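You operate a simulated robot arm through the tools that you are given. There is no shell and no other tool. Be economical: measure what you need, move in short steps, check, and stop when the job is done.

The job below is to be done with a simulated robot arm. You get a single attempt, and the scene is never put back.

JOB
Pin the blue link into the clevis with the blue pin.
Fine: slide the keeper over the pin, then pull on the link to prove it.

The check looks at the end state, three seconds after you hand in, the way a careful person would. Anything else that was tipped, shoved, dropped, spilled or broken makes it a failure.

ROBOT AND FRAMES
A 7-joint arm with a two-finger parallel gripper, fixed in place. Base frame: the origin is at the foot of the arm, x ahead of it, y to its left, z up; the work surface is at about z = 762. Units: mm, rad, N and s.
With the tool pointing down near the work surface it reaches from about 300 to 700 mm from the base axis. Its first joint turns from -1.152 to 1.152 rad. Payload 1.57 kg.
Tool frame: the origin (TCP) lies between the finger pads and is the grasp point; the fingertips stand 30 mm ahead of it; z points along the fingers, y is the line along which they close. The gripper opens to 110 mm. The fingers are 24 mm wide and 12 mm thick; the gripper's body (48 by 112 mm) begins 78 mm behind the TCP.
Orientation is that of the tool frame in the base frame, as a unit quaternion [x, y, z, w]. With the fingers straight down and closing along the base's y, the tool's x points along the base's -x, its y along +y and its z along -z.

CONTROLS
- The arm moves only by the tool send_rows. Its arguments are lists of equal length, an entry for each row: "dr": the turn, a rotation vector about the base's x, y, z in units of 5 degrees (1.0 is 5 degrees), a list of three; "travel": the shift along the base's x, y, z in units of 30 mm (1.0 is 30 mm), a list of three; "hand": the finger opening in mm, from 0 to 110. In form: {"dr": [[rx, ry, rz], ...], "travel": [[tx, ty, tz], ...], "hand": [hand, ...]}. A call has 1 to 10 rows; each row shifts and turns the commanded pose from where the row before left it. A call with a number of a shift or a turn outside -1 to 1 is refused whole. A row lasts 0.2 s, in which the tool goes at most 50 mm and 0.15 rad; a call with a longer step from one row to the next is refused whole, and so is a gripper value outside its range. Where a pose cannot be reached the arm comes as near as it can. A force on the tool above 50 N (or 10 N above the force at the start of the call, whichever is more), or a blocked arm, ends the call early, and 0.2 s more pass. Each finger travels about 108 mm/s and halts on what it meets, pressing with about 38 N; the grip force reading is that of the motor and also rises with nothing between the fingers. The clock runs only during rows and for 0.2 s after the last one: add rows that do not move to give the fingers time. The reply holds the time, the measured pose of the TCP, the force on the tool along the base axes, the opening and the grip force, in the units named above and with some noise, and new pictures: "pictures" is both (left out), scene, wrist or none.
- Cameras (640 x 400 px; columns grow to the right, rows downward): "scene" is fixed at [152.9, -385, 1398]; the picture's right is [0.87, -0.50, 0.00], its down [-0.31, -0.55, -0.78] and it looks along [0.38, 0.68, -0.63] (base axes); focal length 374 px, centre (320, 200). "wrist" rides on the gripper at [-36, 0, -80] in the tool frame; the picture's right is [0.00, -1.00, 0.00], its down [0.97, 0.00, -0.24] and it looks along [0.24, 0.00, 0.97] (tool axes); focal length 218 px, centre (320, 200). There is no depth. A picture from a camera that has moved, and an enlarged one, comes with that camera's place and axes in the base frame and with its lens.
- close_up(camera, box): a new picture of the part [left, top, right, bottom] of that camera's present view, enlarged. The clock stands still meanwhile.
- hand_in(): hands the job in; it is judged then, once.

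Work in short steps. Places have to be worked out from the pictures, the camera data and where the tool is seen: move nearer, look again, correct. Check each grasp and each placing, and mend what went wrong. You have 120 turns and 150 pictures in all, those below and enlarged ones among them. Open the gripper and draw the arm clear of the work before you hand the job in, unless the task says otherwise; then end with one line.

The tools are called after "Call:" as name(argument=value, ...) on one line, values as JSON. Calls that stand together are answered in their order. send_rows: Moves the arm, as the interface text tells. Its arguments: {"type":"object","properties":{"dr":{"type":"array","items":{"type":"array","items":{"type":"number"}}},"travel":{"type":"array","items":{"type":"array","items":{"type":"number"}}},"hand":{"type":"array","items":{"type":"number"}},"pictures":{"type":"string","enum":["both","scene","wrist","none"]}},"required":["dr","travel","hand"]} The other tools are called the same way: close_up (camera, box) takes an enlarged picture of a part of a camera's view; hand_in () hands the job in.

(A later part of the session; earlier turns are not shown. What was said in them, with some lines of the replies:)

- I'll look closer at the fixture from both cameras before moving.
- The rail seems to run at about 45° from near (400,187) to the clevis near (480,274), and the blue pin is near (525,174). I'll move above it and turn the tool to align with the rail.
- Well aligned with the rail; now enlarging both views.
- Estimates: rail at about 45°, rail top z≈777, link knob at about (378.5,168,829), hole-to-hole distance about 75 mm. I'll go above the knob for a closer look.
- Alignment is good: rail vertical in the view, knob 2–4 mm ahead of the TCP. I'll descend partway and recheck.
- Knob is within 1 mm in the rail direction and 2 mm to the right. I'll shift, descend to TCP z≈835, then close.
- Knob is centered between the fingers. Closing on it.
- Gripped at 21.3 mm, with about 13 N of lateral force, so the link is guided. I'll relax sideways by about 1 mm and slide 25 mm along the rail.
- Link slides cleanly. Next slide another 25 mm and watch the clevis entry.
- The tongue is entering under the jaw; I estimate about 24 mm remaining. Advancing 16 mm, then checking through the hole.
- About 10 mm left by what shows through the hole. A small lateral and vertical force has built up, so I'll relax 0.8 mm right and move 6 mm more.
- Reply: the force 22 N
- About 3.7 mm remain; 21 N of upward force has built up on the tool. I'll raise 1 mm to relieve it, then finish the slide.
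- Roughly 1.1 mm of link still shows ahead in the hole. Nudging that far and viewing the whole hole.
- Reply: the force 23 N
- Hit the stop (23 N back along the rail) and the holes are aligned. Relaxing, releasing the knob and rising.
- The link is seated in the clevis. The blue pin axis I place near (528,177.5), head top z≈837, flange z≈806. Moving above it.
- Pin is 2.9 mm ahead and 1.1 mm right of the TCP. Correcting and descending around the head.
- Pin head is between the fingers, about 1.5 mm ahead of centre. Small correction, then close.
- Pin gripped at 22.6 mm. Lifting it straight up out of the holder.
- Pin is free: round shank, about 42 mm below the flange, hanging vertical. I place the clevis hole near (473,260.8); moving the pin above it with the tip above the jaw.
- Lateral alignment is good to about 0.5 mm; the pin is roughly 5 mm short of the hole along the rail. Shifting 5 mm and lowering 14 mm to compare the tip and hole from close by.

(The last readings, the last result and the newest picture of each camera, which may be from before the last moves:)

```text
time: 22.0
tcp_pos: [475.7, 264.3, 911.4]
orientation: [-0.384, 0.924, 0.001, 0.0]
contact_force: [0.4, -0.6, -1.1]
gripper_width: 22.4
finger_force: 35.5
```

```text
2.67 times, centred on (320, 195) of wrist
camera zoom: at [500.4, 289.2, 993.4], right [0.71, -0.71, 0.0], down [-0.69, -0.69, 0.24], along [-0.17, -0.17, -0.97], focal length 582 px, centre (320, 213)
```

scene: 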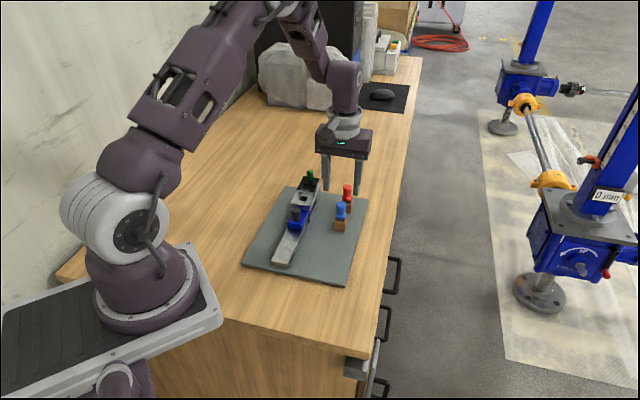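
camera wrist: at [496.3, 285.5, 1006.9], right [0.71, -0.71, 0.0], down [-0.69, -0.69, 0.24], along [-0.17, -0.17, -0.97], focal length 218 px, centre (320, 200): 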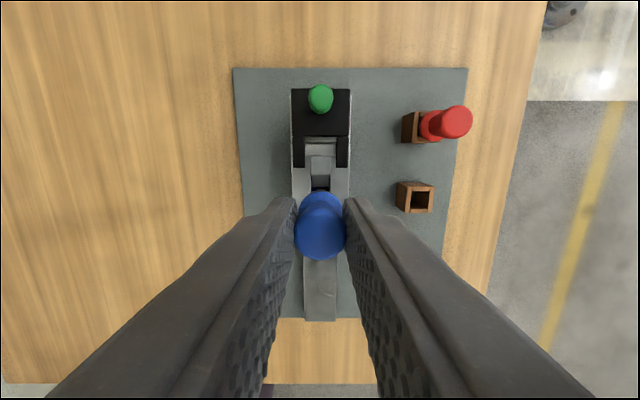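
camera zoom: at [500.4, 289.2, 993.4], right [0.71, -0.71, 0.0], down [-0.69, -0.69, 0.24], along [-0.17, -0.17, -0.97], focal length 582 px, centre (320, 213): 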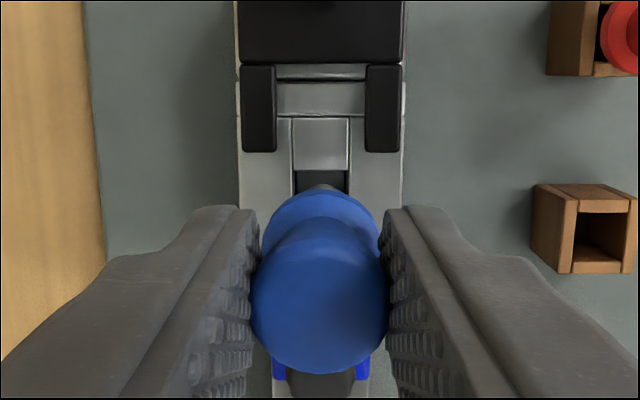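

Both views say the tip is over the hole, about 11 mm above the jaw. Adding 0.4 mm right and lowering 9 mm.

Call:
send_rows(dr=[[0, 0, 0], [0, 0, 0], [0, 0, 0]], travel=[[0.012, -0.012, 0], [0, 0, -0.3], [0, 0, 0]], hand=[12, 12, 12], pictures="none")

Call:
close_up(camera="scene", box=[290, 175, 330, 215])

Call:
close_up(camera="wrist", box=[290, 160, 350, 210])

```text
time: 22.8
tcp_pos: [476.5, 262.8, 903.4]
orientation: [-0.383, 0.924, 0.0, 0.0]
contact_force: [-0.1, -0.6, -0.2]
gripper_width: 22.3
finger_force: 35.9
```

```text
10.00 times, centred on (310, 195) of scene
camera zoom: at [152.9, -385.0, 1398.0], right [0.87, -0.5, 0.0], down [-0.31, -0.55, -0.78], along [0.38, 0.68, -0.63], focal length 3744 px, centre (420, 250)
```

zoom: 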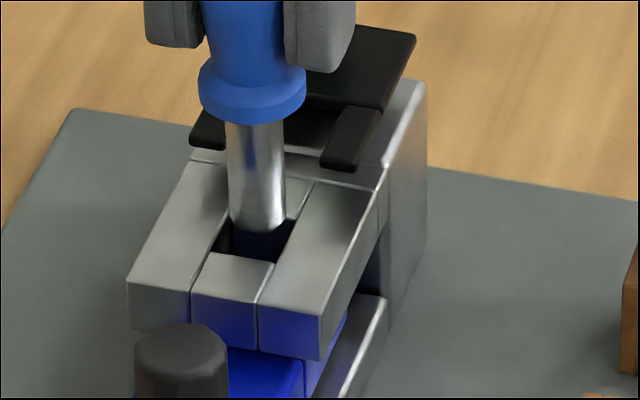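

```text
8.00 times, centred on (320, 185) of wrist
camera zoom: at [500.8, 288.5, 985.3], right [0.71, -0.71, 0.0], down [-0.69, -0.69, 0.24], along [-0.17, -0.17, -0.97], focal length 1746 px, centre (320, 320)
```

zoom: 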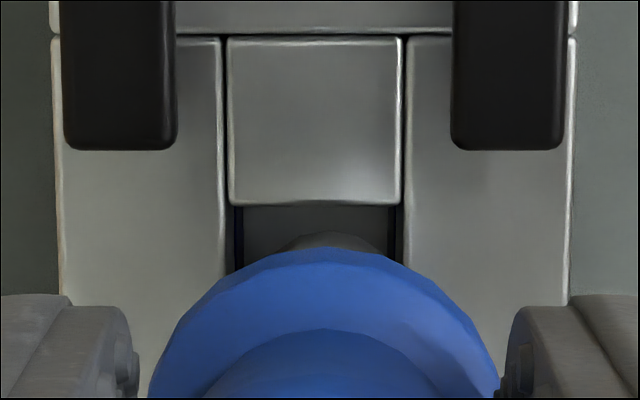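

Tip sits within about 0.5 mm of hole centre, slightly right. Nudging left 0.5 mm and lowering 10 mm in.

Call:
send_rows(dr=[[0, 0, 0], [0, 0, 0], [0, 0, 0], [0, 0, 0]], travel=[[-0.012, 0.012, 0], [0, 0, -0.15], [0, 0, -0.18], [0, 0, 0]], hand=[12, 12, 12, 12], pictures="none")

Call:
close_up(camera="scene", box=[290, 175, 330, 215])

```text
time: 23.8
tcp_pos: [475.2, 263.1, 893.7]
orientation: [-0.382, 0.924, 0.0, -0.001]
contact_force: [-0.2, -0.2, 0.6]
gripper_width: 22.6
finger_force: 34.9
```

```text
10.00 times, centred on (310, 195) of scene
camera zoom: at [152.9, -385.0, 1398.0], right [0.87, -0.5, 0.0], down [-0.31, -0.55, -0.78], along [0.38, 0.68, -0.63], focal length 3744 px, centre (420, 250)
```

zoom: 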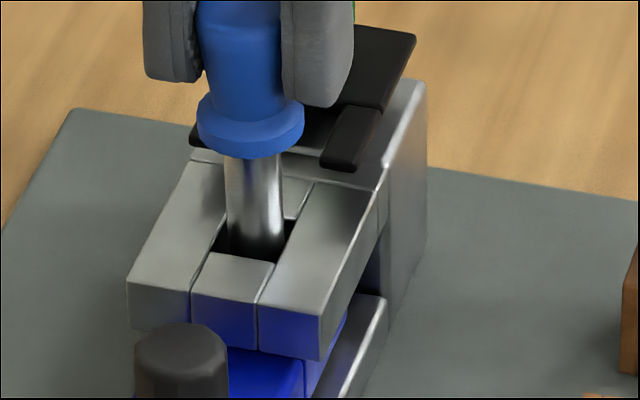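

Tip is in the hole with no contact force. Continuing down 12 mm.

Call:
send_rows(dr=[[0, 0, 0], [0, 0, 0], [0, 0, 0], [0, 0, 0]], travel=[[0, 0, -0.13], [0, 0, -0.13], [0, 0, -0.13], [0, 0, 0]], hand=[12, 12, 12, 12], pictures="none")

Call:
close_up(camera="scene", box=[290, 175, 330, 215])

```text
time: 24.8
tcp_pos: [475.6, 262.5, 881.0]
orientation: [-0.382, 0.924, -0.001, 0.0]
contact_force: [0.5, 0.7, -1.0]
gripper_width: 22.6
finger_force: 35.1
```

```text
10.00 times, centred on (310, 195) of scene
camera zoom: at [152.9, -385.0, 1398.0], right [0.87, -0.5, 0.0], down [-0.31, -0.55, -0.78], along [0.38, 0.68, -0.63], focal length 3744 px, centre (420, 250)
```

zoom: 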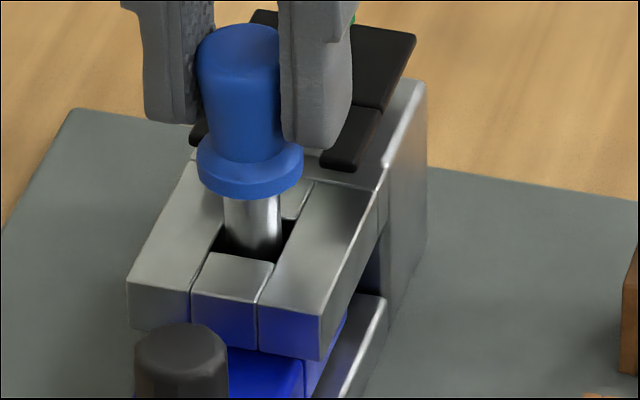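

Still free; about 15 mm to go. The keeper prongs are close to the fingers' front edge, so I lower 8 mm and check clearance.

Call:
send_rows(dr=[[0, 0, 0], [0, 0, 0], [0, 0, 0]], travel=[[0, 0, -0.13], [0, 0, -0.13], [0, 0, 0]], hand=[12, 12, 12], pictures="wrist")

Call:
close_up(camera="scene", box=[290, 175, 330, 215])

Call:
close_up(camera="wrist", box=[240, 100, 400, 270])

```text
time: 25.6
tcp_pos: [476.6, 262.3, 874.1]
orientation: [-0.383, 0.924, 0.0, 0.0]
contact_force: [-0.3, -0.4, -0.2]
gripper_width: 22.5
finger_force: 34.9
camera wrist: at [500.1, 288.1, 955.2], right [0.71, -0.71, 0.0], down [-0.69, -0.69, 0.24], along [-0.17, -0.17, -0.97], focal length 218 px, centre (320, 200)
```

wrist: 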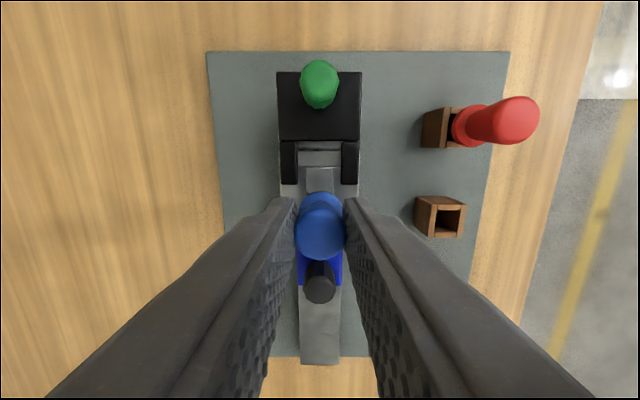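

```text
10.00 times, centred on (310, 195) of scene
camera zoom: at [152.9, -385.0, 1398.0], right [0.87, -0.5, 0.0], down [-0.31, -0.55, -0.78], along [0.38, 0.68, -0.63], focal length 3744 px, centre (420, 250)
```

zoom: 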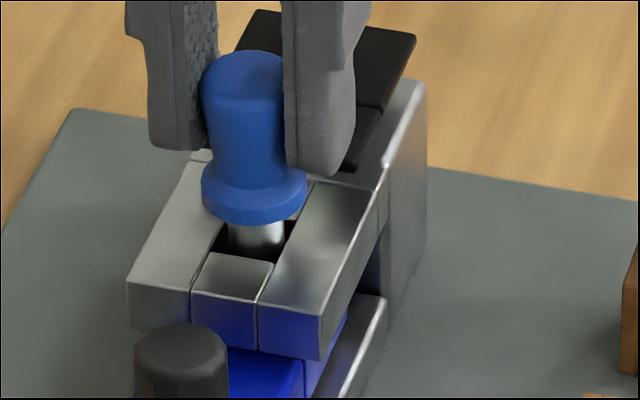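

```text
2.35 times, centred on (320, 185) of wrist
camera zoom: at [500.1, 288.1, 955.2], right [0.71, -0.71, 0.0], down [-0.69, -0.69, 0.24], along [-0.17, -0.17, -0.97], focal length 514 px, centre (320, 235)
```

zoom: 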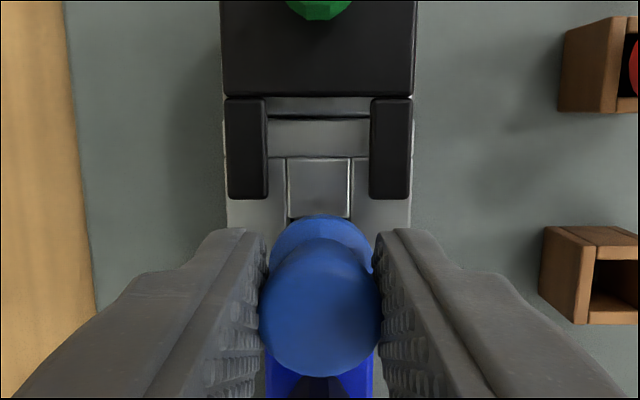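

Fingers clear the prongs by about 3–4 mm. Continuing down to seat the flange.

Call:
send_rows(dr=[[0, 0, 0], [0, 0, 0], [0, 0, 0]], travel=[[0, 0, -0.1], [0, 0, -0.1], [0, 0, 0]], hand=[12, 12, 12], pictures="none")

Call:
close_up(camera="scene", box=[290, 175, 330, 215])

```text
time: 26.4
tcp_pos: [476.3, 263.4, 867.5]
orientation: [-0.383, 0.924, 0.0, -0.001]
contact_force: [-1.3, -1.2, -0.7]
gripper_width: 22.5
finger_force: 34.6
```

```text
10.00 times, centred on (310, 195) of scene
camera zoom: at [152.9, -385.0, 1398.0], right [0.87, -0.5, 0.0], down [-0.31, -0.55, -0.78], along [0.38, 0.68, -0.63], focal length 3744 px, centre (420, 250)
```

zoom: 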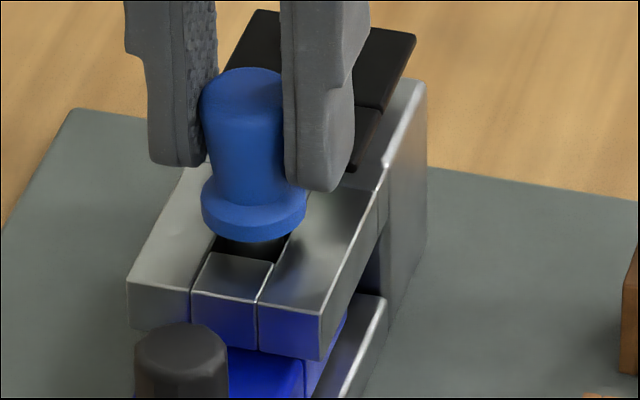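

Nearly seated. Lowering in small steps, watching the force.

Call:
send_rows(dr=[[0, 0, 0], [0, 0, 0], [0, 0, 0], [0, 0, 0]], travel=[[0, 0, -0.05], [0, 0, -0.05], [0, 0, -0.03], [0, 0, 0]], hand=[12, 12, 12, 12], pictures="none")

Call:
close_up(camera="scene", box=[290, 175, 330, 215])

```text
time: 27.4
tcp_pos: [475.8, 263.7, 864.5]
orientation: [-0.383, 0.924, 0.0, 0.001]
contact_force: [-0.7, 0.2, -0.5]
gripper_width: 22.3
finger_force: 34.9
```

```text
10.00 times, centred on (310, 195) of scene
camera zoom: at [152.9, -385.0, 1398.0], right [0.87, -0.5, 0.0], down [-0.31, -0.55, -0.78], along [0.38, 0.68, -0.63], focal length 3744 px, centre (420, 250)
```

zoom: 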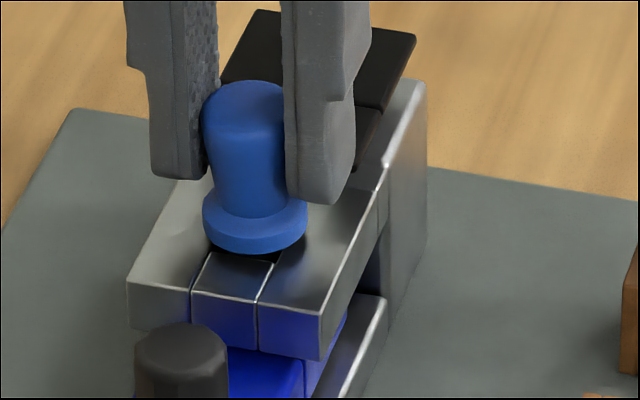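

Still no contact and a thin gap remains. Lowering another 3 mm.

Call:
send_rows(dr=[[0, 0, 0], [0, 0, 0], [0, 0, 0], [0, 0, 0]], travel=[[0, 0, -0.04], [0, 0, -0.04], [0, 0, -0.03], [0, 0, 0]], hand=[12, 12, 12, 12], pictures="none")

Call:
close_up(camera="scene", box=[290, 175, 330, 215])

```text
time: 28.4
tcp_pos: [474.7, 263.4, 860.5]
orientation: [-0.382, 0.924, 0.0, 0.0]
contact_force: [0.6, 0.5, -0.2]
gripper_width: 22.4
finger_force: 35.4
```

```text
10.00 times, centred on (310, 195) of scene
camera zoom: at [152.9, -385.0, 1398.0], right [0.87, -0.5, 0.0], down [-0.31, -0.55, -0.78], along [0.38, 0.68, -0.63], focal length 3744 px, centre (420, 250)
```

zoom: 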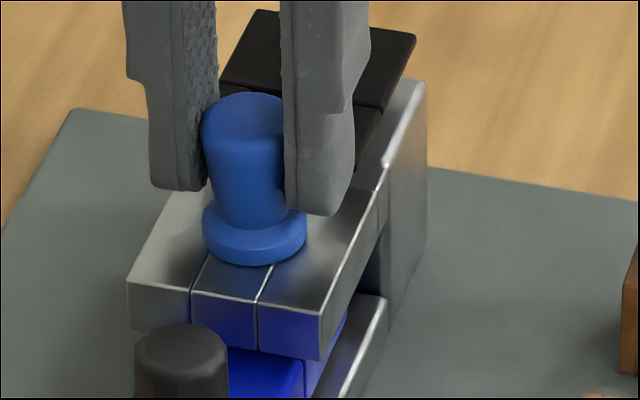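

Force still zero; continuing 2.5 mm in finer steps.

Call:
send_rows(dr=[[0, 0, 0], [0, 0, 0], [0, 0, 0], [0, 0, 0]], travel=[[0, 0, -0.03], [0, 0, -0.03], [0, 0, -0.025], [0, 0, 0]], hand=[12, 12, 12, 12], pictures="none")

Call:
close_up(camera="scene", box=[290, 175, 330, 215])

```text
time: 29.4
tcp_pos: [474.8, 261.6, 858.7]
orientation: [-0.383, 0.924, 0.0, 0.001]
contact_force: [-2.6, 1.2, 24.6]
gripper_width: 22.2
finger_force: 34.8
```

```text
10.00 times, centred on (310, 195) of scene
camera zoom: at [152.5, -385.1, 1398.0], right [0.87, -0.5, 0.0], down [-0.31, -0.55, -0.78], along [0.38, 0.68, -0.63], focal length 3744 px, centre (420, 250)
```

zoom: 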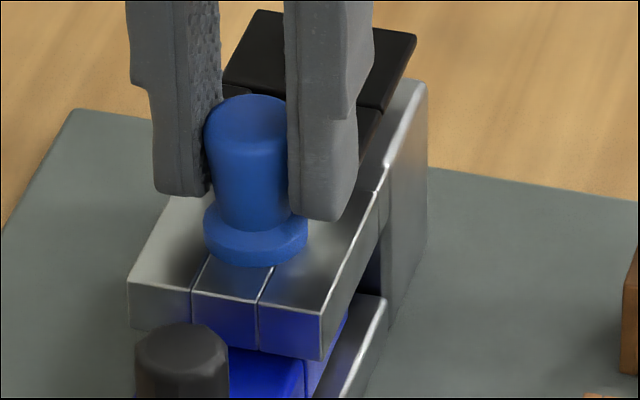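

Flange is seated (25 N). Relieving slightly, opening and rising clear, then inspecting.

Call:
send_rows(dr=[[0, 0, 0], [0, 0, 0], [0, 0, 0], [0, 0, 0], [0, 0, 0], [0, 0, 0], [0, 0, 0], [0, 0, 0]], travel=[[0, 0, 0.025], [0, 0, 0], [0, 0, 0], [0, 0, 0.5], [0, 0, 0.7], [0, 0, 1], [0, 0, 1], [0, 0, 0]], hand=[12, 30, 46, 46, 46, 46, 46, 46], pictures="wrist")

Call:
close_up(camera="scene", box=[280, 160, 340, 220])

Call:
close_up(camera="wrist", box=[240, 100, 400, 270])

```text
time: 31.2
tcp_pos: [475.1, 262.8, 956.6]
orientation: [-0.383, 0.924, 0.0, 0.0]
contact_force: [0.0, 0.5, 0.0]
gripper_width: 45.9
finger_force: 0.0
camera wrist: at [499.6, 287.3, 1038.4], right [0.71, -0.71, 0.0], down [-0.69, -0.69, 0.24], along [-0.17, -0.17, -0.97], focal length 218 px, centre (320, 200)
```

wrist: 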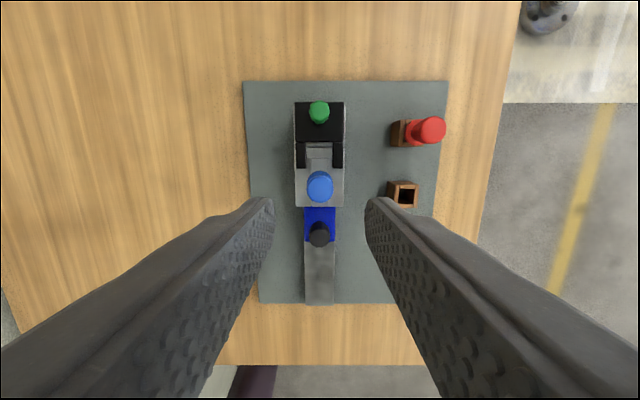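

```text
6.67 times, centred on (310, 190) of scene
camera zoom: at [152.9, -385.0, 1398.0], right [0.87, -0.5, 0.0], down [-0.31, -0.55, -0.78], along [0.38, 0.68, -0.63], focal length 2496 px, centre (387, 267)
```

zoom: 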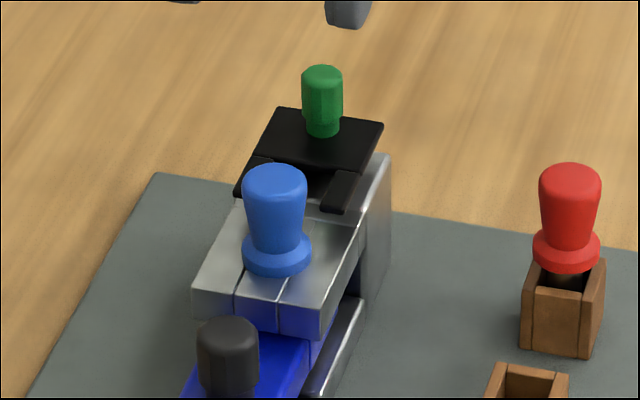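

```text
2.35 times, centred on (320, 185) of wrist
camera zoom: at [499.6, 287.3, 1038.4], right [0.71, -0.71, 0.0], down [-0.69, -0.69, 0.24], along [-0.17, -0.17, -0.97], focal length 514 px, centre (320, 235)
```

zoom: 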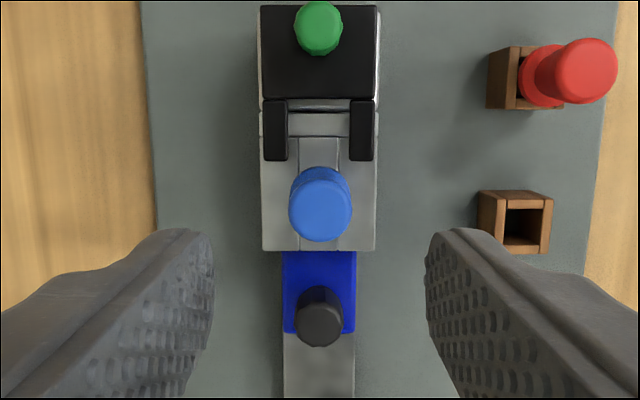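

Pin is fully seated. The keeper's green handle I place at about (517,307), top z≈858. Moving above it.

Call:
send_rows(dr=[[0, 0, 0], [0, 0, 0], [0, 0, 0], [0, 0, 0], [0, 0, 0], [0, 0, 0]], travel=[[0.35, 0.37, 0], [0.35, 0.37, 0], [0.35, 0.37, 0], [0.35, 0.37, -0.5], [0, 0, -0.8], [0, 0, 0]], hand=[50, 50, 50, 50, 50, 50], pictures="wrist")

Call:
close_up(camera="scene", box=[270, 140, 350, 220])

```text
time: 32.6
tcp_pos: [517.6, 307.3, 914.3]
orientation: [-0.383, 0.924, 0.0, 0.0]
contact_force: [-0.3, -0.8, -0.8]
gripper_width: 49.9
finger_force: 0.0
camera wrist: at [542.9, 333.0, 997.1], right [0.71, -0.71, 0.0], down [-0.69, -0.69, 0.24], along [-0.17, -0.17, -0.97], focal length 218 px, centre (320, 200)
```

wrist: 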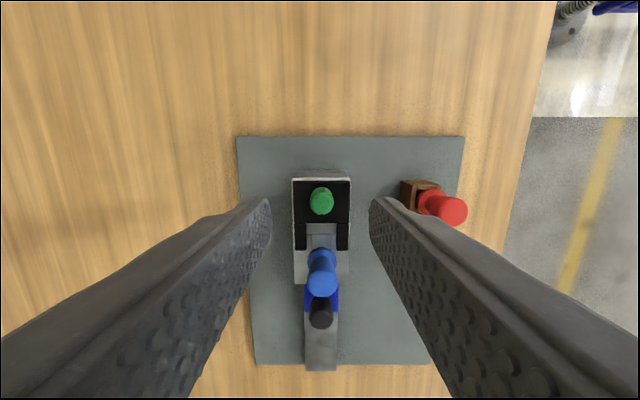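

```text
5.00 times, centred on (310, 180) of scene
camera zoom: at [152.9, -385.0, 1398.0], right [0.87, -0.5, 0.0], down [-0.31, -0.55, -0.78], along [0.38, 0.68, -0.63], focal length 1872 px, centre (370, 300)
```

zoom: 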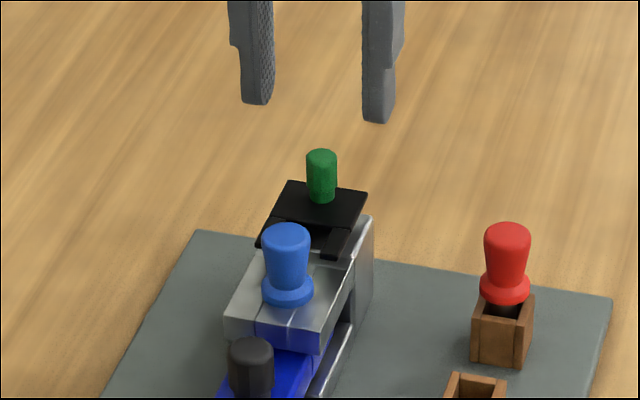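

Handle is centred within 1 mm. Descending to TCP z≈866 around the handle.

Call:
send_rows(dr=[[0, 0, 0], [0, 0, 0], [0, 0, 0], [0, 0, 0]], travel=[[0, -0.03, -0.6], [0, 0, -0.6], [0, 0, -0.4], [0, 0, 0]], hand=[50, 50, 50, 50], pictures="wrist")

Call:
close_up(camera="scene", box=[270, 140, 350, 220])

```text
time: 33.6
tcp_pos: [517.5, 305.0, 868.8]
orientation: [-0.383, 0.924, -0.001, 0.0]
contact_force: [0.0, 0.2, -0.1]
gripper_width: 50.1
finger_force: 0.0
camera wrist: at [542.4, 331.8, 948.9], right [0.71, -0.71, 0.0], down [-0.69, -0.69, 0.24], along [-0.17, -0.17, -0.97], focal length 218 px, centre (320, 200)
```

wrist: 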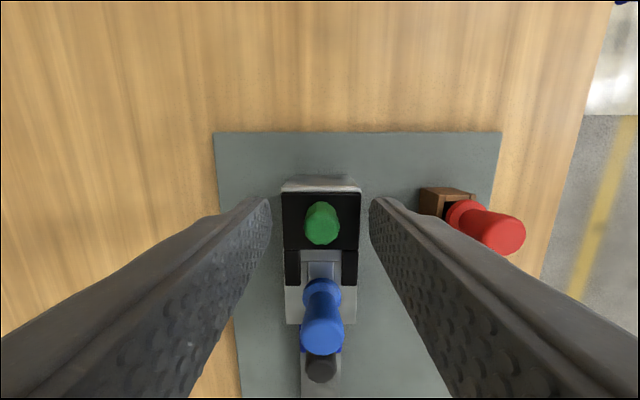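

```text
5.00 times, centred on (310, 180) of scene
camera zoom: at [152.9, -385.0, 1398.0], right [0.87, -0.5, 0.0], down [-0.31, -0.55, -0.78], along [0.38, 0.68, -0.63], focal length 1872 px, centre (370, 300)
```

zoom: 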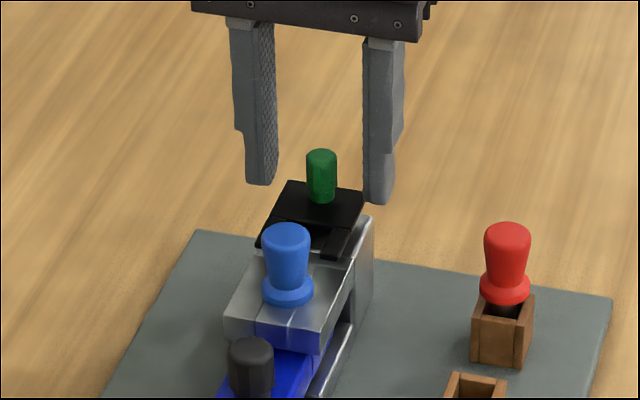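

Handle is between the fingers with about 19 mm overlap. Closing.

Call:
send_rows(dr=[[0, 0, 0], [0, 0, 0], [0, 0, 0], [0, 0, 0]], travel=[[0.015, -0.015, -0.05], [0, 0, 0], [0, 0, 0], [0, 0, 0]], hand=[30, 10, 10, 10], pictures="none")

Call:
close_up(camera="scene", box=[270, 140, 350, 220])

```text
time: 34.6
tcp_pos: [518.3, 306.6, 866.9]
orientation: [-0.382, 0.924, 0.0, 0.0]
contact_force: [3.9, -2.9, -0.9]
gripper_width: 15.5
finger_force: 31.3
```

```text
5.00 times, centred on (310, 180) of scene
camera zoom: at [153.0, -385.1, 1397.9], right [0.87, -0.5, 0.0], down [-0.31, -0.55, -0.78], along [0.38, 0.68, -0.63], focal length 1872 px, centre (370, 300)
```

zoom: 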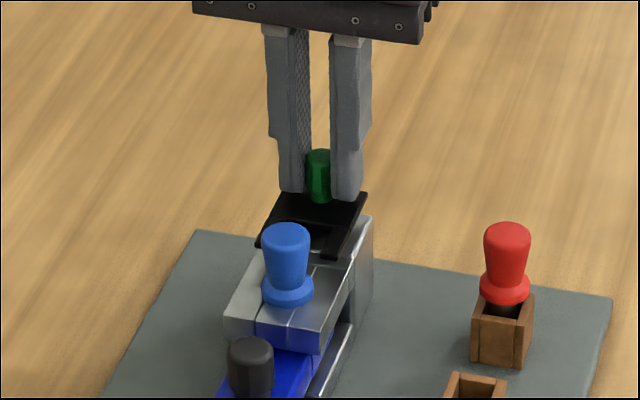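

Handle gripped at 15.5 mm. Sliding the keeper 12 mm back along the rail toward the pin and checking.

Call:
send_rows(dr=[[0, 0, 0], [0, 0, 0], [0, 0, 0], [0, 0, 0]], travel=[[-0.09, -0.09, 0], [-0.1, -0.1, 0], [-0.1, -0.1, 0], [0, 0, 0]], hand=[10, 10, 10, 10], pictures="none")

Call:
close_up(camera="scene", box=[280, 160, 340, 220])

Call:
close_up(camera="wrist", box=[240, 180, 400, 380])

```text
time: 35.6
tcp_pos: [508.9, 297.4, 865.6]
orientation: [-0.382, 0.924, 0.0, 0.0]
contact_force: [6.0, -6.1, -0.3]
gripper_width: 15.3
finger_force: 31.2
```

```text
6.67 times, centred on (310, 190) of scene
camera zoom: at [153.1, -385.1, 1397.9], right [0.87, -0.5, 0.0], down [-0.31, -0.55, -0.78], along [0.38, 0.68, -0.63], focal length 2496 px, centre (387, 267)
```

zoom: 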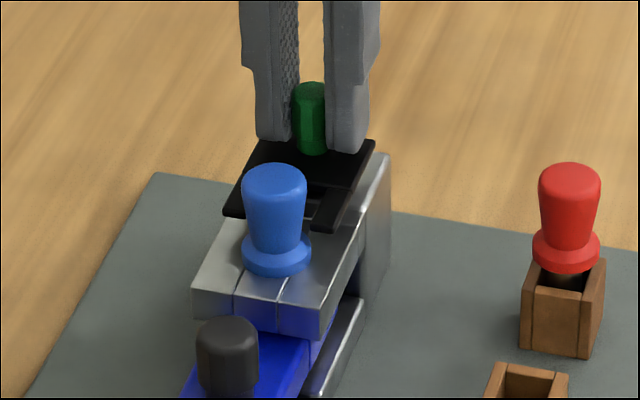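

```text
2.00 times, centred on (320, 280) of wrist
camera zoom: at [534.5, 322.9, 947.8], right [0.71, -0.71, 0.0], down [-0.69, -0.69, 0.24], along [-0.17, -0.17, -0.97], focal length 436 px, centre (320, 40)
```

zoom: 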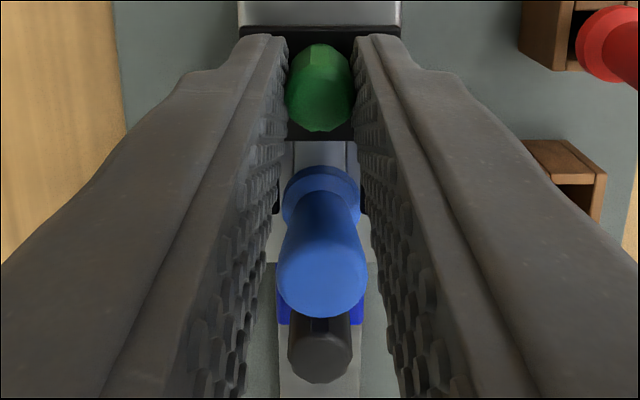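

Keeper slides well; prong tips are now near the flange. Continuing 8 mm with a slight lateral relief.

Call:
send_rows(dr=[[0, 0, 0], [0, 0, 0], [0, 0, 0], [0, 0, 0]], travel=[[-0.05, -0.08, 0], [-0.06, -0.06, 0], [-0.06, -0.06, 0], [0, 0, 0]], hand=[10, 10, 10, 10], pictures="none")

Call:
close_up(camera="scene", box=[280, 160, 340, 220])

Call:
close_up(camera="wrist", box=[270, 180, 370, 340])

```text
time: 36.6
tcp_pos: [502.9, 291.4, 864.9]
orientation: [-0.382, 0.924, 0.0, 0.001]
contact_force: [1.4, -2.6, 16.4]
gripper_width: 15.6
finger_force: 31.8
```

```text
6.67 times, centred on (310, 190) of scene
camera zoom: at [152.7, -385.2, 1397.9], right [0.87, -0.5, 0.0], down [-0.31, -0.55, -0.78], along [0.38, 0.68, -0.63], focal length 2496 px, centre (387, 267)
```

zoom: 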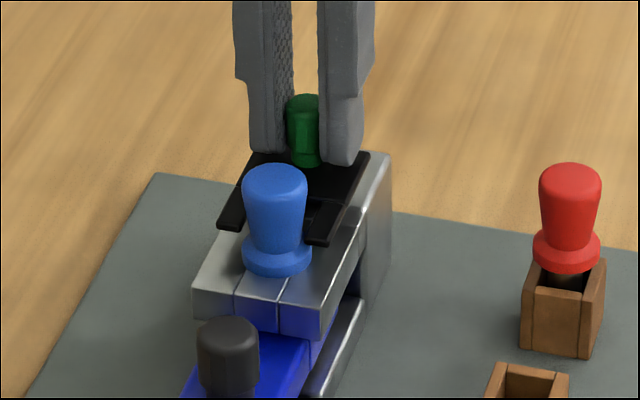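

```text
2.50 times, centred on (320, 260) of wrist
camera zoom: at [528.6, 317.2, 947.8], right [0.71, -0.71, 0.0], down [-0.69, -0.69, 0.24], along [-0.17, -0.17, -0.97], focal length 546 px, centre (320, 50)
```

zoom: 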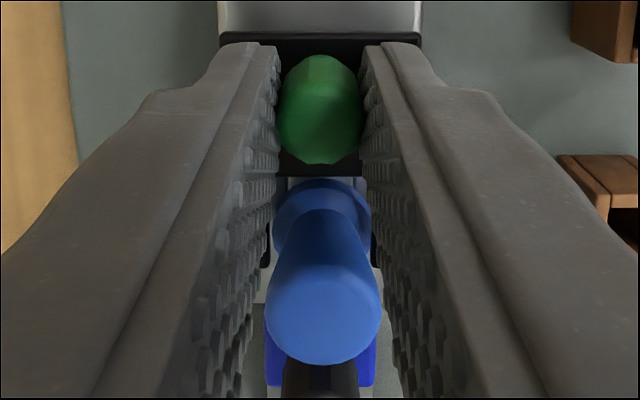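

Some upward force (16 N) again; I'll raise 0.8 mm and continue 5 mm.

Call:
send_rows(dr=[[0, 0, 0], [0, 0, 0], [0, 0, 0], [0, 0, 0]], travel=[[0, 0, 0.027], [-0.06, -0.06, 0], [-0.06, -0.06, 0], [0, 0, 0]], hand=[10, 10, 10, 10], pictures="none")

Call:
close_up(camera="scene", box=[280, 160, 340, 220])

Call:
close_up(camera="wrist", box=[270, 180, 370, 340])

```text
time: 37.6
tcp_pos: [500.7, 288.8, 865.9]
orientation: [-0.383, 0.924, 0.001, 0.002]
contact_force: [7.4, 8.3, 1.9]
gripper_width: 15.5
finger_force: 31.0
```

```text
6.67 times, centred on (310, 190) of scene
camera zoom: at [153.1, -384.8, 1398.0], right [0.87, -0.5, 0.0], down [-0.31, -0.55, -0.78], along [0.38, 0.67, -0.63], focal length 2496 px, centre (387, 267)
```

zoom: 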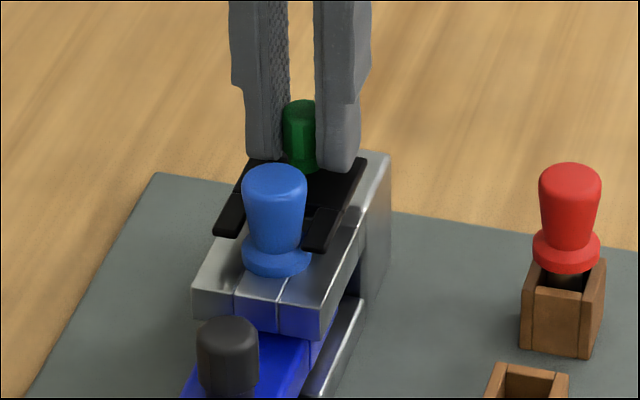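

```text
2.50 times, centred on (320, 260) of wrist
camera zoom: at [525.6, 314.1, 947.8], right [0.71, -0.71, 0.0], down [-0.69, -0.69, 0.24], along [-0.17, -0.17, -0.97], focal length 546 px, centre (320, 50)
```

zoom: 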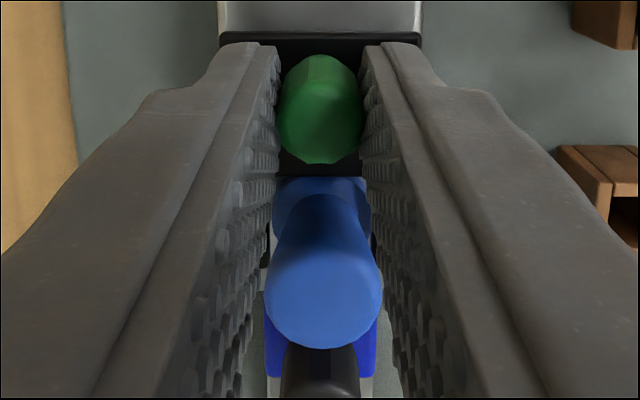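

The keeper now overlaps the flange, with 11 N resisting. One more 1.5 mm to see if this is the stop.

Call:
send_rows(dr=[[0, 0, 0], [0, 0, 0], [0, 0, 0]], travel=[[-0.035, -0.035, 0], [0, 0, 0], [0, 0, 0]], hand=[10, 10, 10], pictures="none")

Call:
close_up(camera="scene", box=[290, 175, 330, 215])

```text
time: 38.4
tcp_pos: [499.8, 287.4, 865.5]
orientation: [-0.383, 0.924, 0.001, 0.001]
contact_force: [17.8, 15.5, 0.3]
gripper_width: 15.6
finger_force: 31.1
```

```text
10.00 times, centred on (310, 195) of scene
camera zoom: at [153.4, -384.6, 1398.0], right [0.87, -0.5, 0.0], down [-0.31, -0.55, -0.78], along [0.38, 0.67, -0.63], focal length 3744 px, centre (420, 250)
```

zoom: 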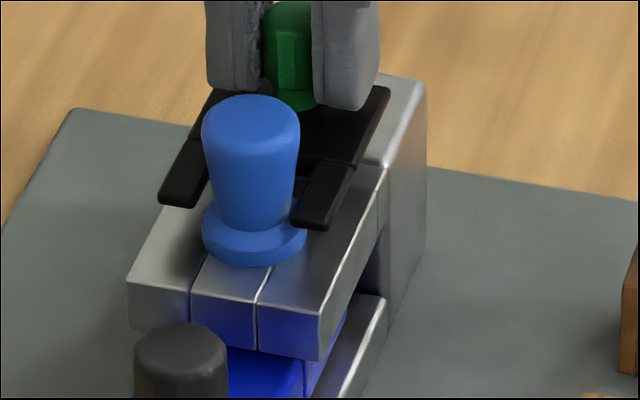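

Firm stop (24 N), fork straddling the head above the flange. Relaxing, releasing the handle and rising to inspect.

Call:
send_rows(dr=[[0, 0, 0], [0, 0, 0], [0, 0, 0], [0, 0, 0], [0, 0, 0], [0, 0, 0], [0, 0, 0], [0, 0, 0]], travel=[[0.025, 0.025, 0], [0, 0, 0], [0, 0, 0], [0, 0, 0.5], [0, 0, 1], [-0.5, -0.5, 1], [-0.7, -0.7, 0.5], [0, 0, 0]], hand=[10, 30, 46, 46, 46, 50, 50, 50], pictures="wrist")

Call:
close_up(camera="scene", box=[280, 160, 340, 220])

Call:
close_up(camera="wrist", box=[240, 80, 400, 240])

```text
time: 40.2
tcp_pos: [464.3, 249.8, 956.9]
orientation: [-0.383, 0.924, 0.0, 0.0]
contact_force: [-0.2, 0.5, -0.1]
gripper_width: 50.0
finger_force: 0.1
camera wrist: at [489.6, 275.4, 1038.2], right [0.71, -0.71, 0.0], down [-0.69, -0.69, 0.24], along [-0.17, -0.17, -0.97], focal length 218 px, centre (320, 200)
```

wrist: 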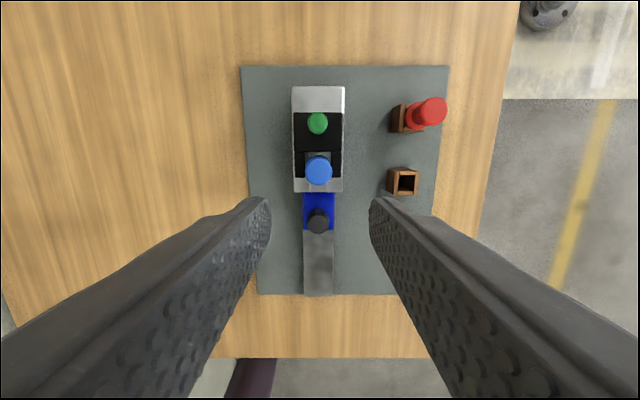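

```text
6.67 times, centred on (310, 190) of scene
camera zoom: at [152.9, -385.0, 1398.0], right [0.87, -0.5, 0.0], down [-0.31, -0.55, -0.78], along [0.38, 0.68, -0.63], focal length 2496 px, centre (387, 267)
```

zoom: 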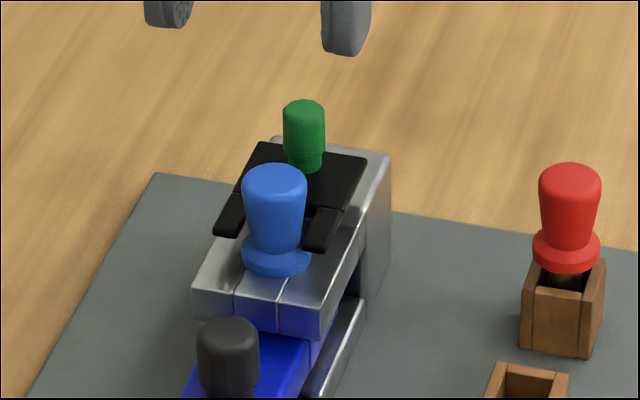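

```text
2.50 times, centred on (320, 160) of wrist
camera zoom: at [489.6, 275.4, 1038.2], right [0.71, -0.71, 0.0], down [-0.69, -0.69, 0.24], along [-0.17, -0.17, -0.97], focal length 546 px, centre (320, 300)
```

zoom: 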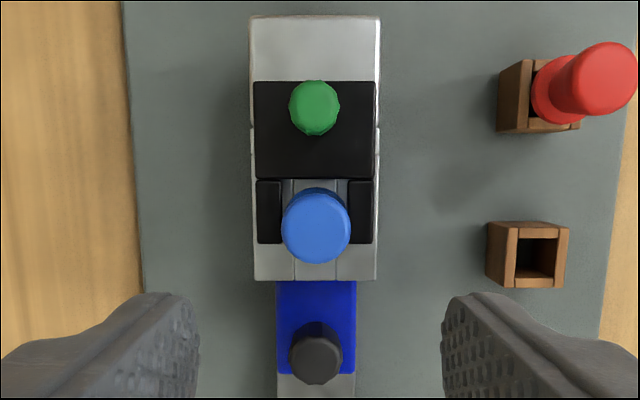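

Checking the keeper-to-flange relation closely before the pull test.

Call:
close_up(camera="scene", box=[298, 180, 322, 204])

```text
16.00 times, centred on (310, 192) of scene
camera zoom: at [152.9, -385.0, 1398.0], right [0.87, -0.5, 0.0], down [-0.31, -0.55, -0.78], along [0.38, 0.68, -0.63], focal length 5991 px, centre (480, 328)
```

zoom: 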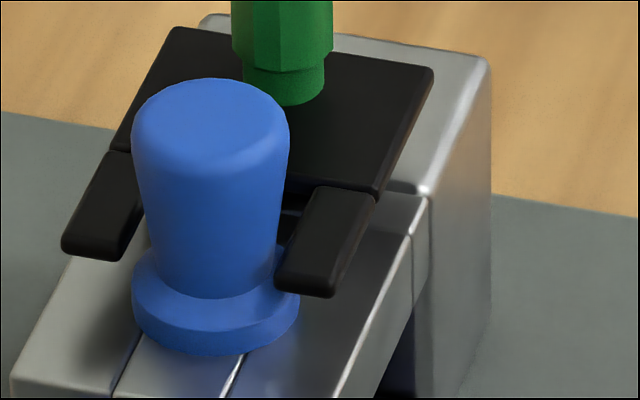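

The fork prongs overlie the flange with tips past the pin axis, so it's engaged. Now the pull test: moving over the link knob at about (433.5,221.3).

Call:
send_rows(dr=[[0, 0, 0], [0, 0, 0], [0, 0, 0], [0, 0, 0], [0, 0, 0]], travel=[[-0.513, -0.475, 0], [-0.513, -0.475, 0], [0, 0, -1], [0, 0, -1], [0, 0, 0]], hand=[50, 50, 50, 50, 50], pictures="wrist")

```text
time: 41.4
tcp_pos: [433.7, 225.0, 895.2]
orientation: [-0.383, 0.924, 0.0, 0.0]
contact_force: [0.8, 0.0, 0.9]
gripper_width: 50.0
finger_force: 0.1
camera wrist: at [458.6, 249.7, 977.8], right [0.71, -0.71, 0.0], down [-0.69, -0.69, 0.24], along [-0.17, -0.17, -0.97], focal length 218 px, centre (320, 200)
```

wrist: 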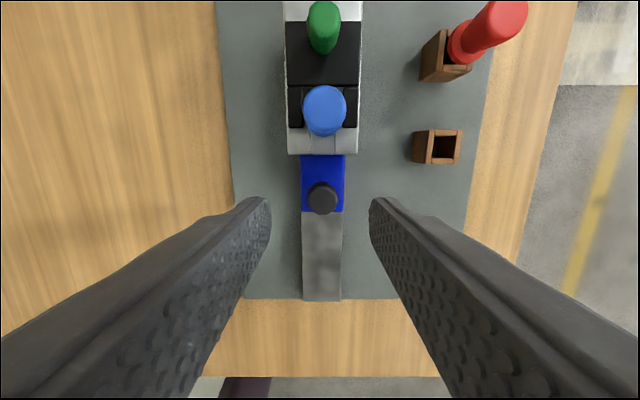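

Knob is 1.4 mm back and 1.8 mm right. Correcting, descending to z≈836 and gripping.

Call:
send_rows(dr=[[0, 0, 0], [0, 0, 0], [0, 0, 0], [0, 0, 0], [0, 0, 0], [0, 0, 0], [0, 0, 0], [0, 0, 0]], travel=[[0.01, -0.075, -0.5], [0, 0, -0.5], [0, 0, -0.5], [0, 0, -0.46], [0, 0, 0], [0, 0, 0], [0, 0, 0], [0, 0, 0]], hand=[50, 50, 50, 50, 50, 25, 14, 14], pictures="wrist")

```text
time: 43.2
tcp_pos: [431.7, 220.2, 838.9]
orientation: [-0.383, 0.924, 0.0, 0.0]
contact_force: [-1.6, 2.5, 1.1]
gripper_width: 21.5
finger_force: 34.9
camera wrist: at [457.5, 246.0, 920.9], right [0.71, -0.71, 0.0], down [-0.69, -0.69, 0.24], along [-0.17, -0.17, -0.97], focal length 218 px, centre (320, 200)
```

wrist: 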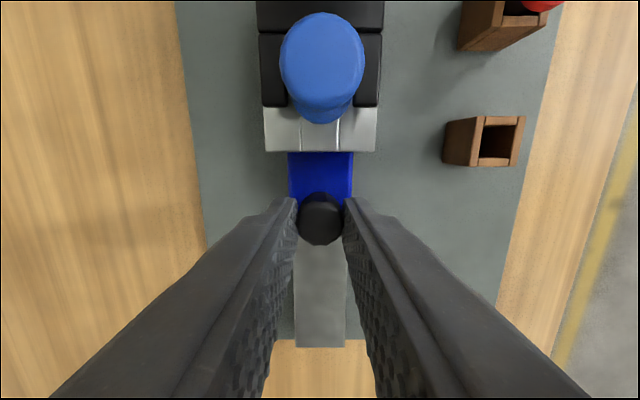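

Knob gripped at 21.5 mm. Pulling gently back along the rail, 4 mm commanded in small steps.

Call:
send_rows(dr=[[0, 0, 0], [0, 0, 0], [0, 0, 0], [0, 0, 0], [0, 0, 0]], travel=[[-0.025, -0.025, 0], [-0.025, -0.025, 0], [-0.025, -0.025, 0], [-0.02, -0.02, 0], [0, 0, 0]], hand=[14, 14, 14, 14, 14], pictures="wrist")

```text
time: 44.4
tcp_pos: [429.4, 218.5, 839.2]
orientation: [-0.382, 0.924, 0.0, 0.001]
contact_force: [-1.6, 4.2, 26.6]
gripper_width: 21.5
finger_force: 34.9
camera wrist: at [455.1, 243.5, 920.5], right [0.71, -0.71, 0.0], down [-0.69, -0.69, 0.24], along [-0.17, -0.17, -0.97], focal length 218 px, centre (320, 200)
```

wrist: 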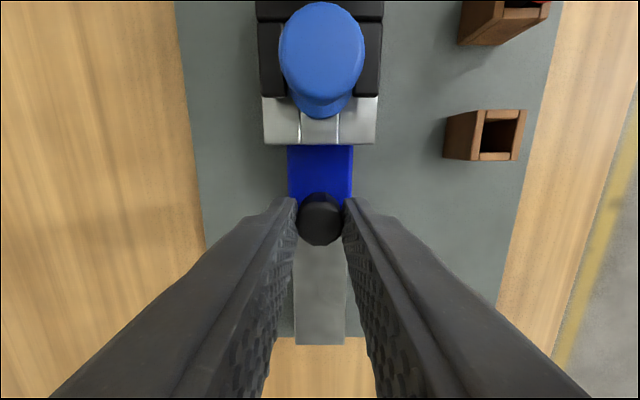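

Link moved about 3 mm (clearance take-up) and there's vertical preload. Relieving z by 1.2 mm and pulling a further 3 mm.

Call:
send_rows(dr=[[0, 0, 0], [0, 0, 0], [0, 0, 0], [0, 0, 0], [0, 0, 0]], travel=[[0, 0, 0.04], [-0.025, -0.025, 0], [-0.025, -0.025, 0], [-0.02, -0.02, 0], [0, 0, 0]], hand=[14, 14, 14, 14, 14], pictures="wrist")

Call:
close_up(camera="scene", box=[280, 160, 340, 220])

```text
time: 45.6
tcp_pos: [428.9, 216.4, 838.3]
orientation: [-0.383, 0.924, 0.0, 0.002]
contact_force: [14.7, 14.6, 0.6]
gripper_width: 21.6
finger_force: 34.4
camera wrist: at [453.6, 242.2, 921.4], right [0.71, -0.71, 0.0], down [-0.69, -0.69, 0.24], along [-0.17, -0.17, -0.97], focal length 218 px, centre (320, 200)
```

wrist: 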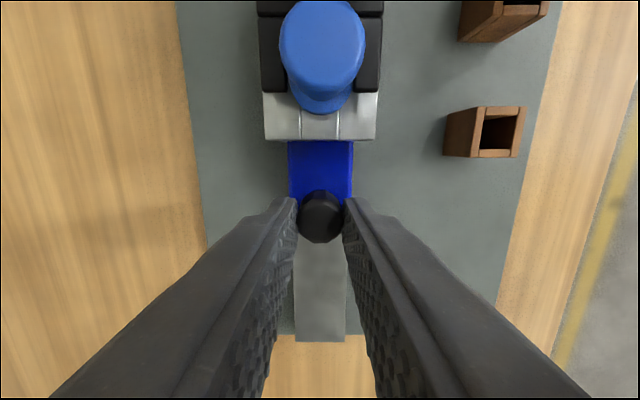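

```text
6.67 times, centred on (310, 190) of scene
camera zoom: at [153.5, -384.5, 1398.0], right [0.87, -0.5, 0.0], down [-0.31, -0.55, -0.78], along [0.38, 0.67, -0.63], focal length 2496 px, centre (387, 267)
```

zoom: 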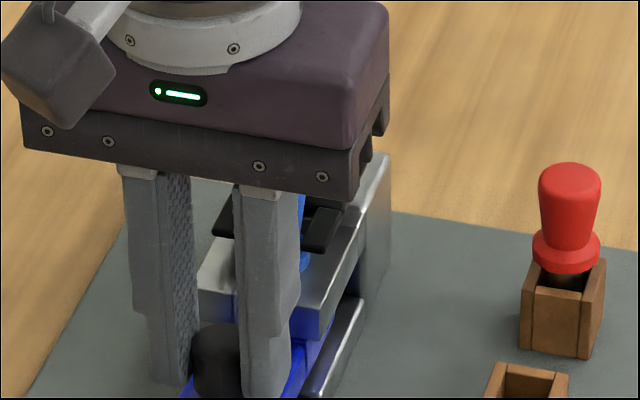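

The link stopped against the pin with 21 N of resistance. One firmer tug of 1.3 mm to confirm.

Call:
send_rows(dr=[[0, 0, 0], [0, 0, 0], [0, 0, 0]], travel=[[-0.03, -0.03, 0], [0, 0, 0], [0, 0, 0]], hand=[14, 14, 14], pictures="wrist")

```text
time: 46.4
tcp_pos: [428.4, 217.1, 839.9]
orientation: [-0.383, 0.924, 0.001, 0.002]
contact_force: [14.6, 19.9, 0.5]
gripper_width: 21.6
finger_force: 34.0
camera wrist: at [453.0, 241.5, 921.8], right [0.71, -0.71, 0.0], down [-0.69, -0.69, 0.23], along [-0.17, -0.17, -0.97], focal length 218 px, centre (320, 200)
```

wrist: 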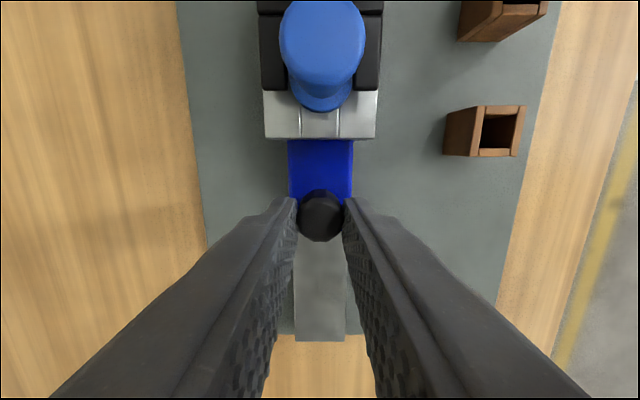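

Force rose to 25 N with the link not moving, so the pin holds. Relaxing the pull, releasing the knob and withdrawing upward.

Call:
send_rows(dr=[[0, 0, 0], [0, 0, 0], [0, 0, 0], [0, 0, 0], [0, 0, 0], [0, 0, 0], [0, 0, 0], [0, 0, 0], [0, 0, 0]], travel=[[0.06, 0.06, 0], [0, 0, 0], [0, 0, 0], [0, 0, 0], [0, 0, 0.8], [0, 0, 1], [0, 0, 1], [-0.7, -0.7, 1], [0, 0, 0]], hand=[14, 14, 35, 50, 50, 50, 50, 50, 50])

Call:
close_up(camera="scene", box=[270, 160, 360, 250])

Call:
close_up(camera="wrist", box=[220, 20, 420, 220])

```text
time: 48.4
tcp_pos: [405.8, 195.9, 952.6]
orientation: [-0.382, 0.924, -0.001, 0.0]
contact_force: [0.0, -0.4, 0.5]
gripper_width: 50.2
finger_force: 0.0
camera wrist: at [431.2, 221.4, 1034.2], right [0.71, -0.71, 0.0], down [-0.69, -0.69, 0.24], along [-0.17, -0.17, -0.97], focal length 218 px, centre (320, 200)
```

scene: 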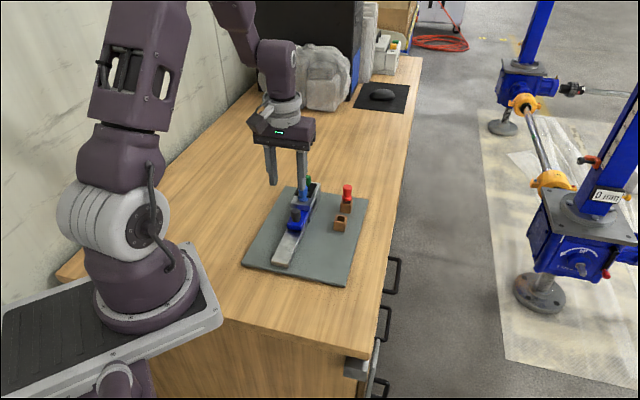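
wrist: 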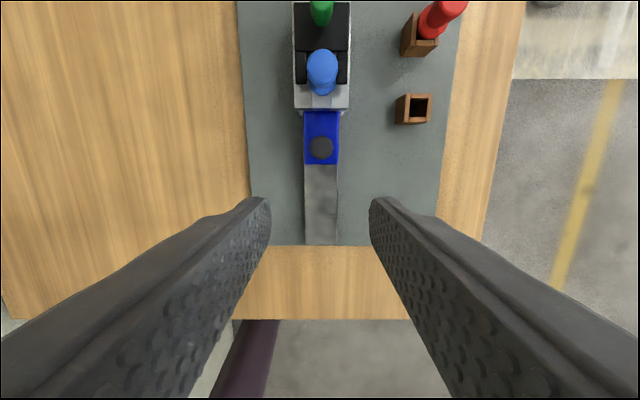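

```text
4.44 times, centred on (315, 205) of scene
camera zoom: at [152.9, -385.0, 1398.0], right [0.87, -0.5, 0.0], down [-0.31, -0.55, -0.78], along [0.38, 0.68, -0.63], focal length 1664 px, centre (342, 178)
```

zoom: 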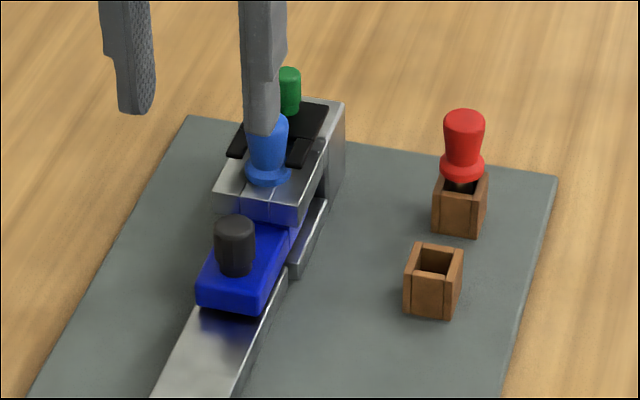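

```text
2.00 times, centred on (320, 120) of wrist
camera zoom: at [431.2, 221.4, 1034.2], right [0.71, -0.71, 0.0], down [-0.69, -0.69, 0.24], along [-0.17, -0.17, -0.97], focal length 436 px, centre (320, 360)
```

zoom: 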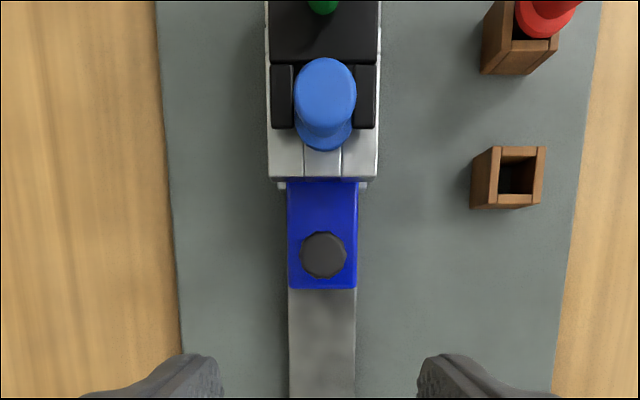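

Everything holds: pin seated, keeper over it, red pin untouched. Drawing the arm further clear for a final look.

Call:
send_rows(dr=[[0, 0, 0], [0, 0, 0], [0, 0, 0], [0, 0, 0]], travel=[[-0.3, -0.7, 1], [-0.3, -0.7, 1], [-0.3, -0.7, 1], [0, 0, 0]], hand=[60, 60, 60, 60], pictures="none")

Call:
close_up(camera="scene", box=[280, 160, 360, 240])

```text
time: 49.4
tcp_pos: [378.7, 132.7, 1040.6]
orientation: [-0.383, 0.924, 0.0, 0.0]
contact_force: [-0.1, -0.3, 0.2]
gripper_width: 59.7
finger_force: 0.0
```

```text
5.00 times, centred on (320, 200) of scene
camera zoom: at [152.9, -385.0, 1398.0], right [0.87, -0.5, 0.0], down [-0.31, -0.55, -0.78], along [0.38, 0.68, -0.63], focal length 1872 px, centre (320, 200)
```

zoom: 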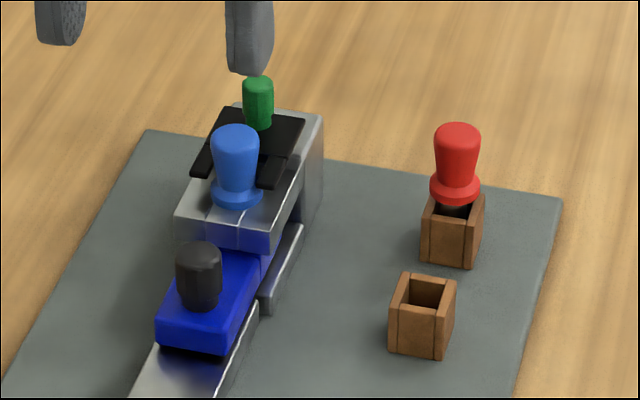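

The link is pinned, the keeper is over the pin, nothing else was disturbed and the arm is clear. Handing in.

Call:
hand_in()

```text
The job is handed in.
```

The blue link is pinned in the clevis with the blue pin and the keeper is slid over it; a 25 N pull moved the link only about 3–4 mm (hole clearance) before the pin held it.
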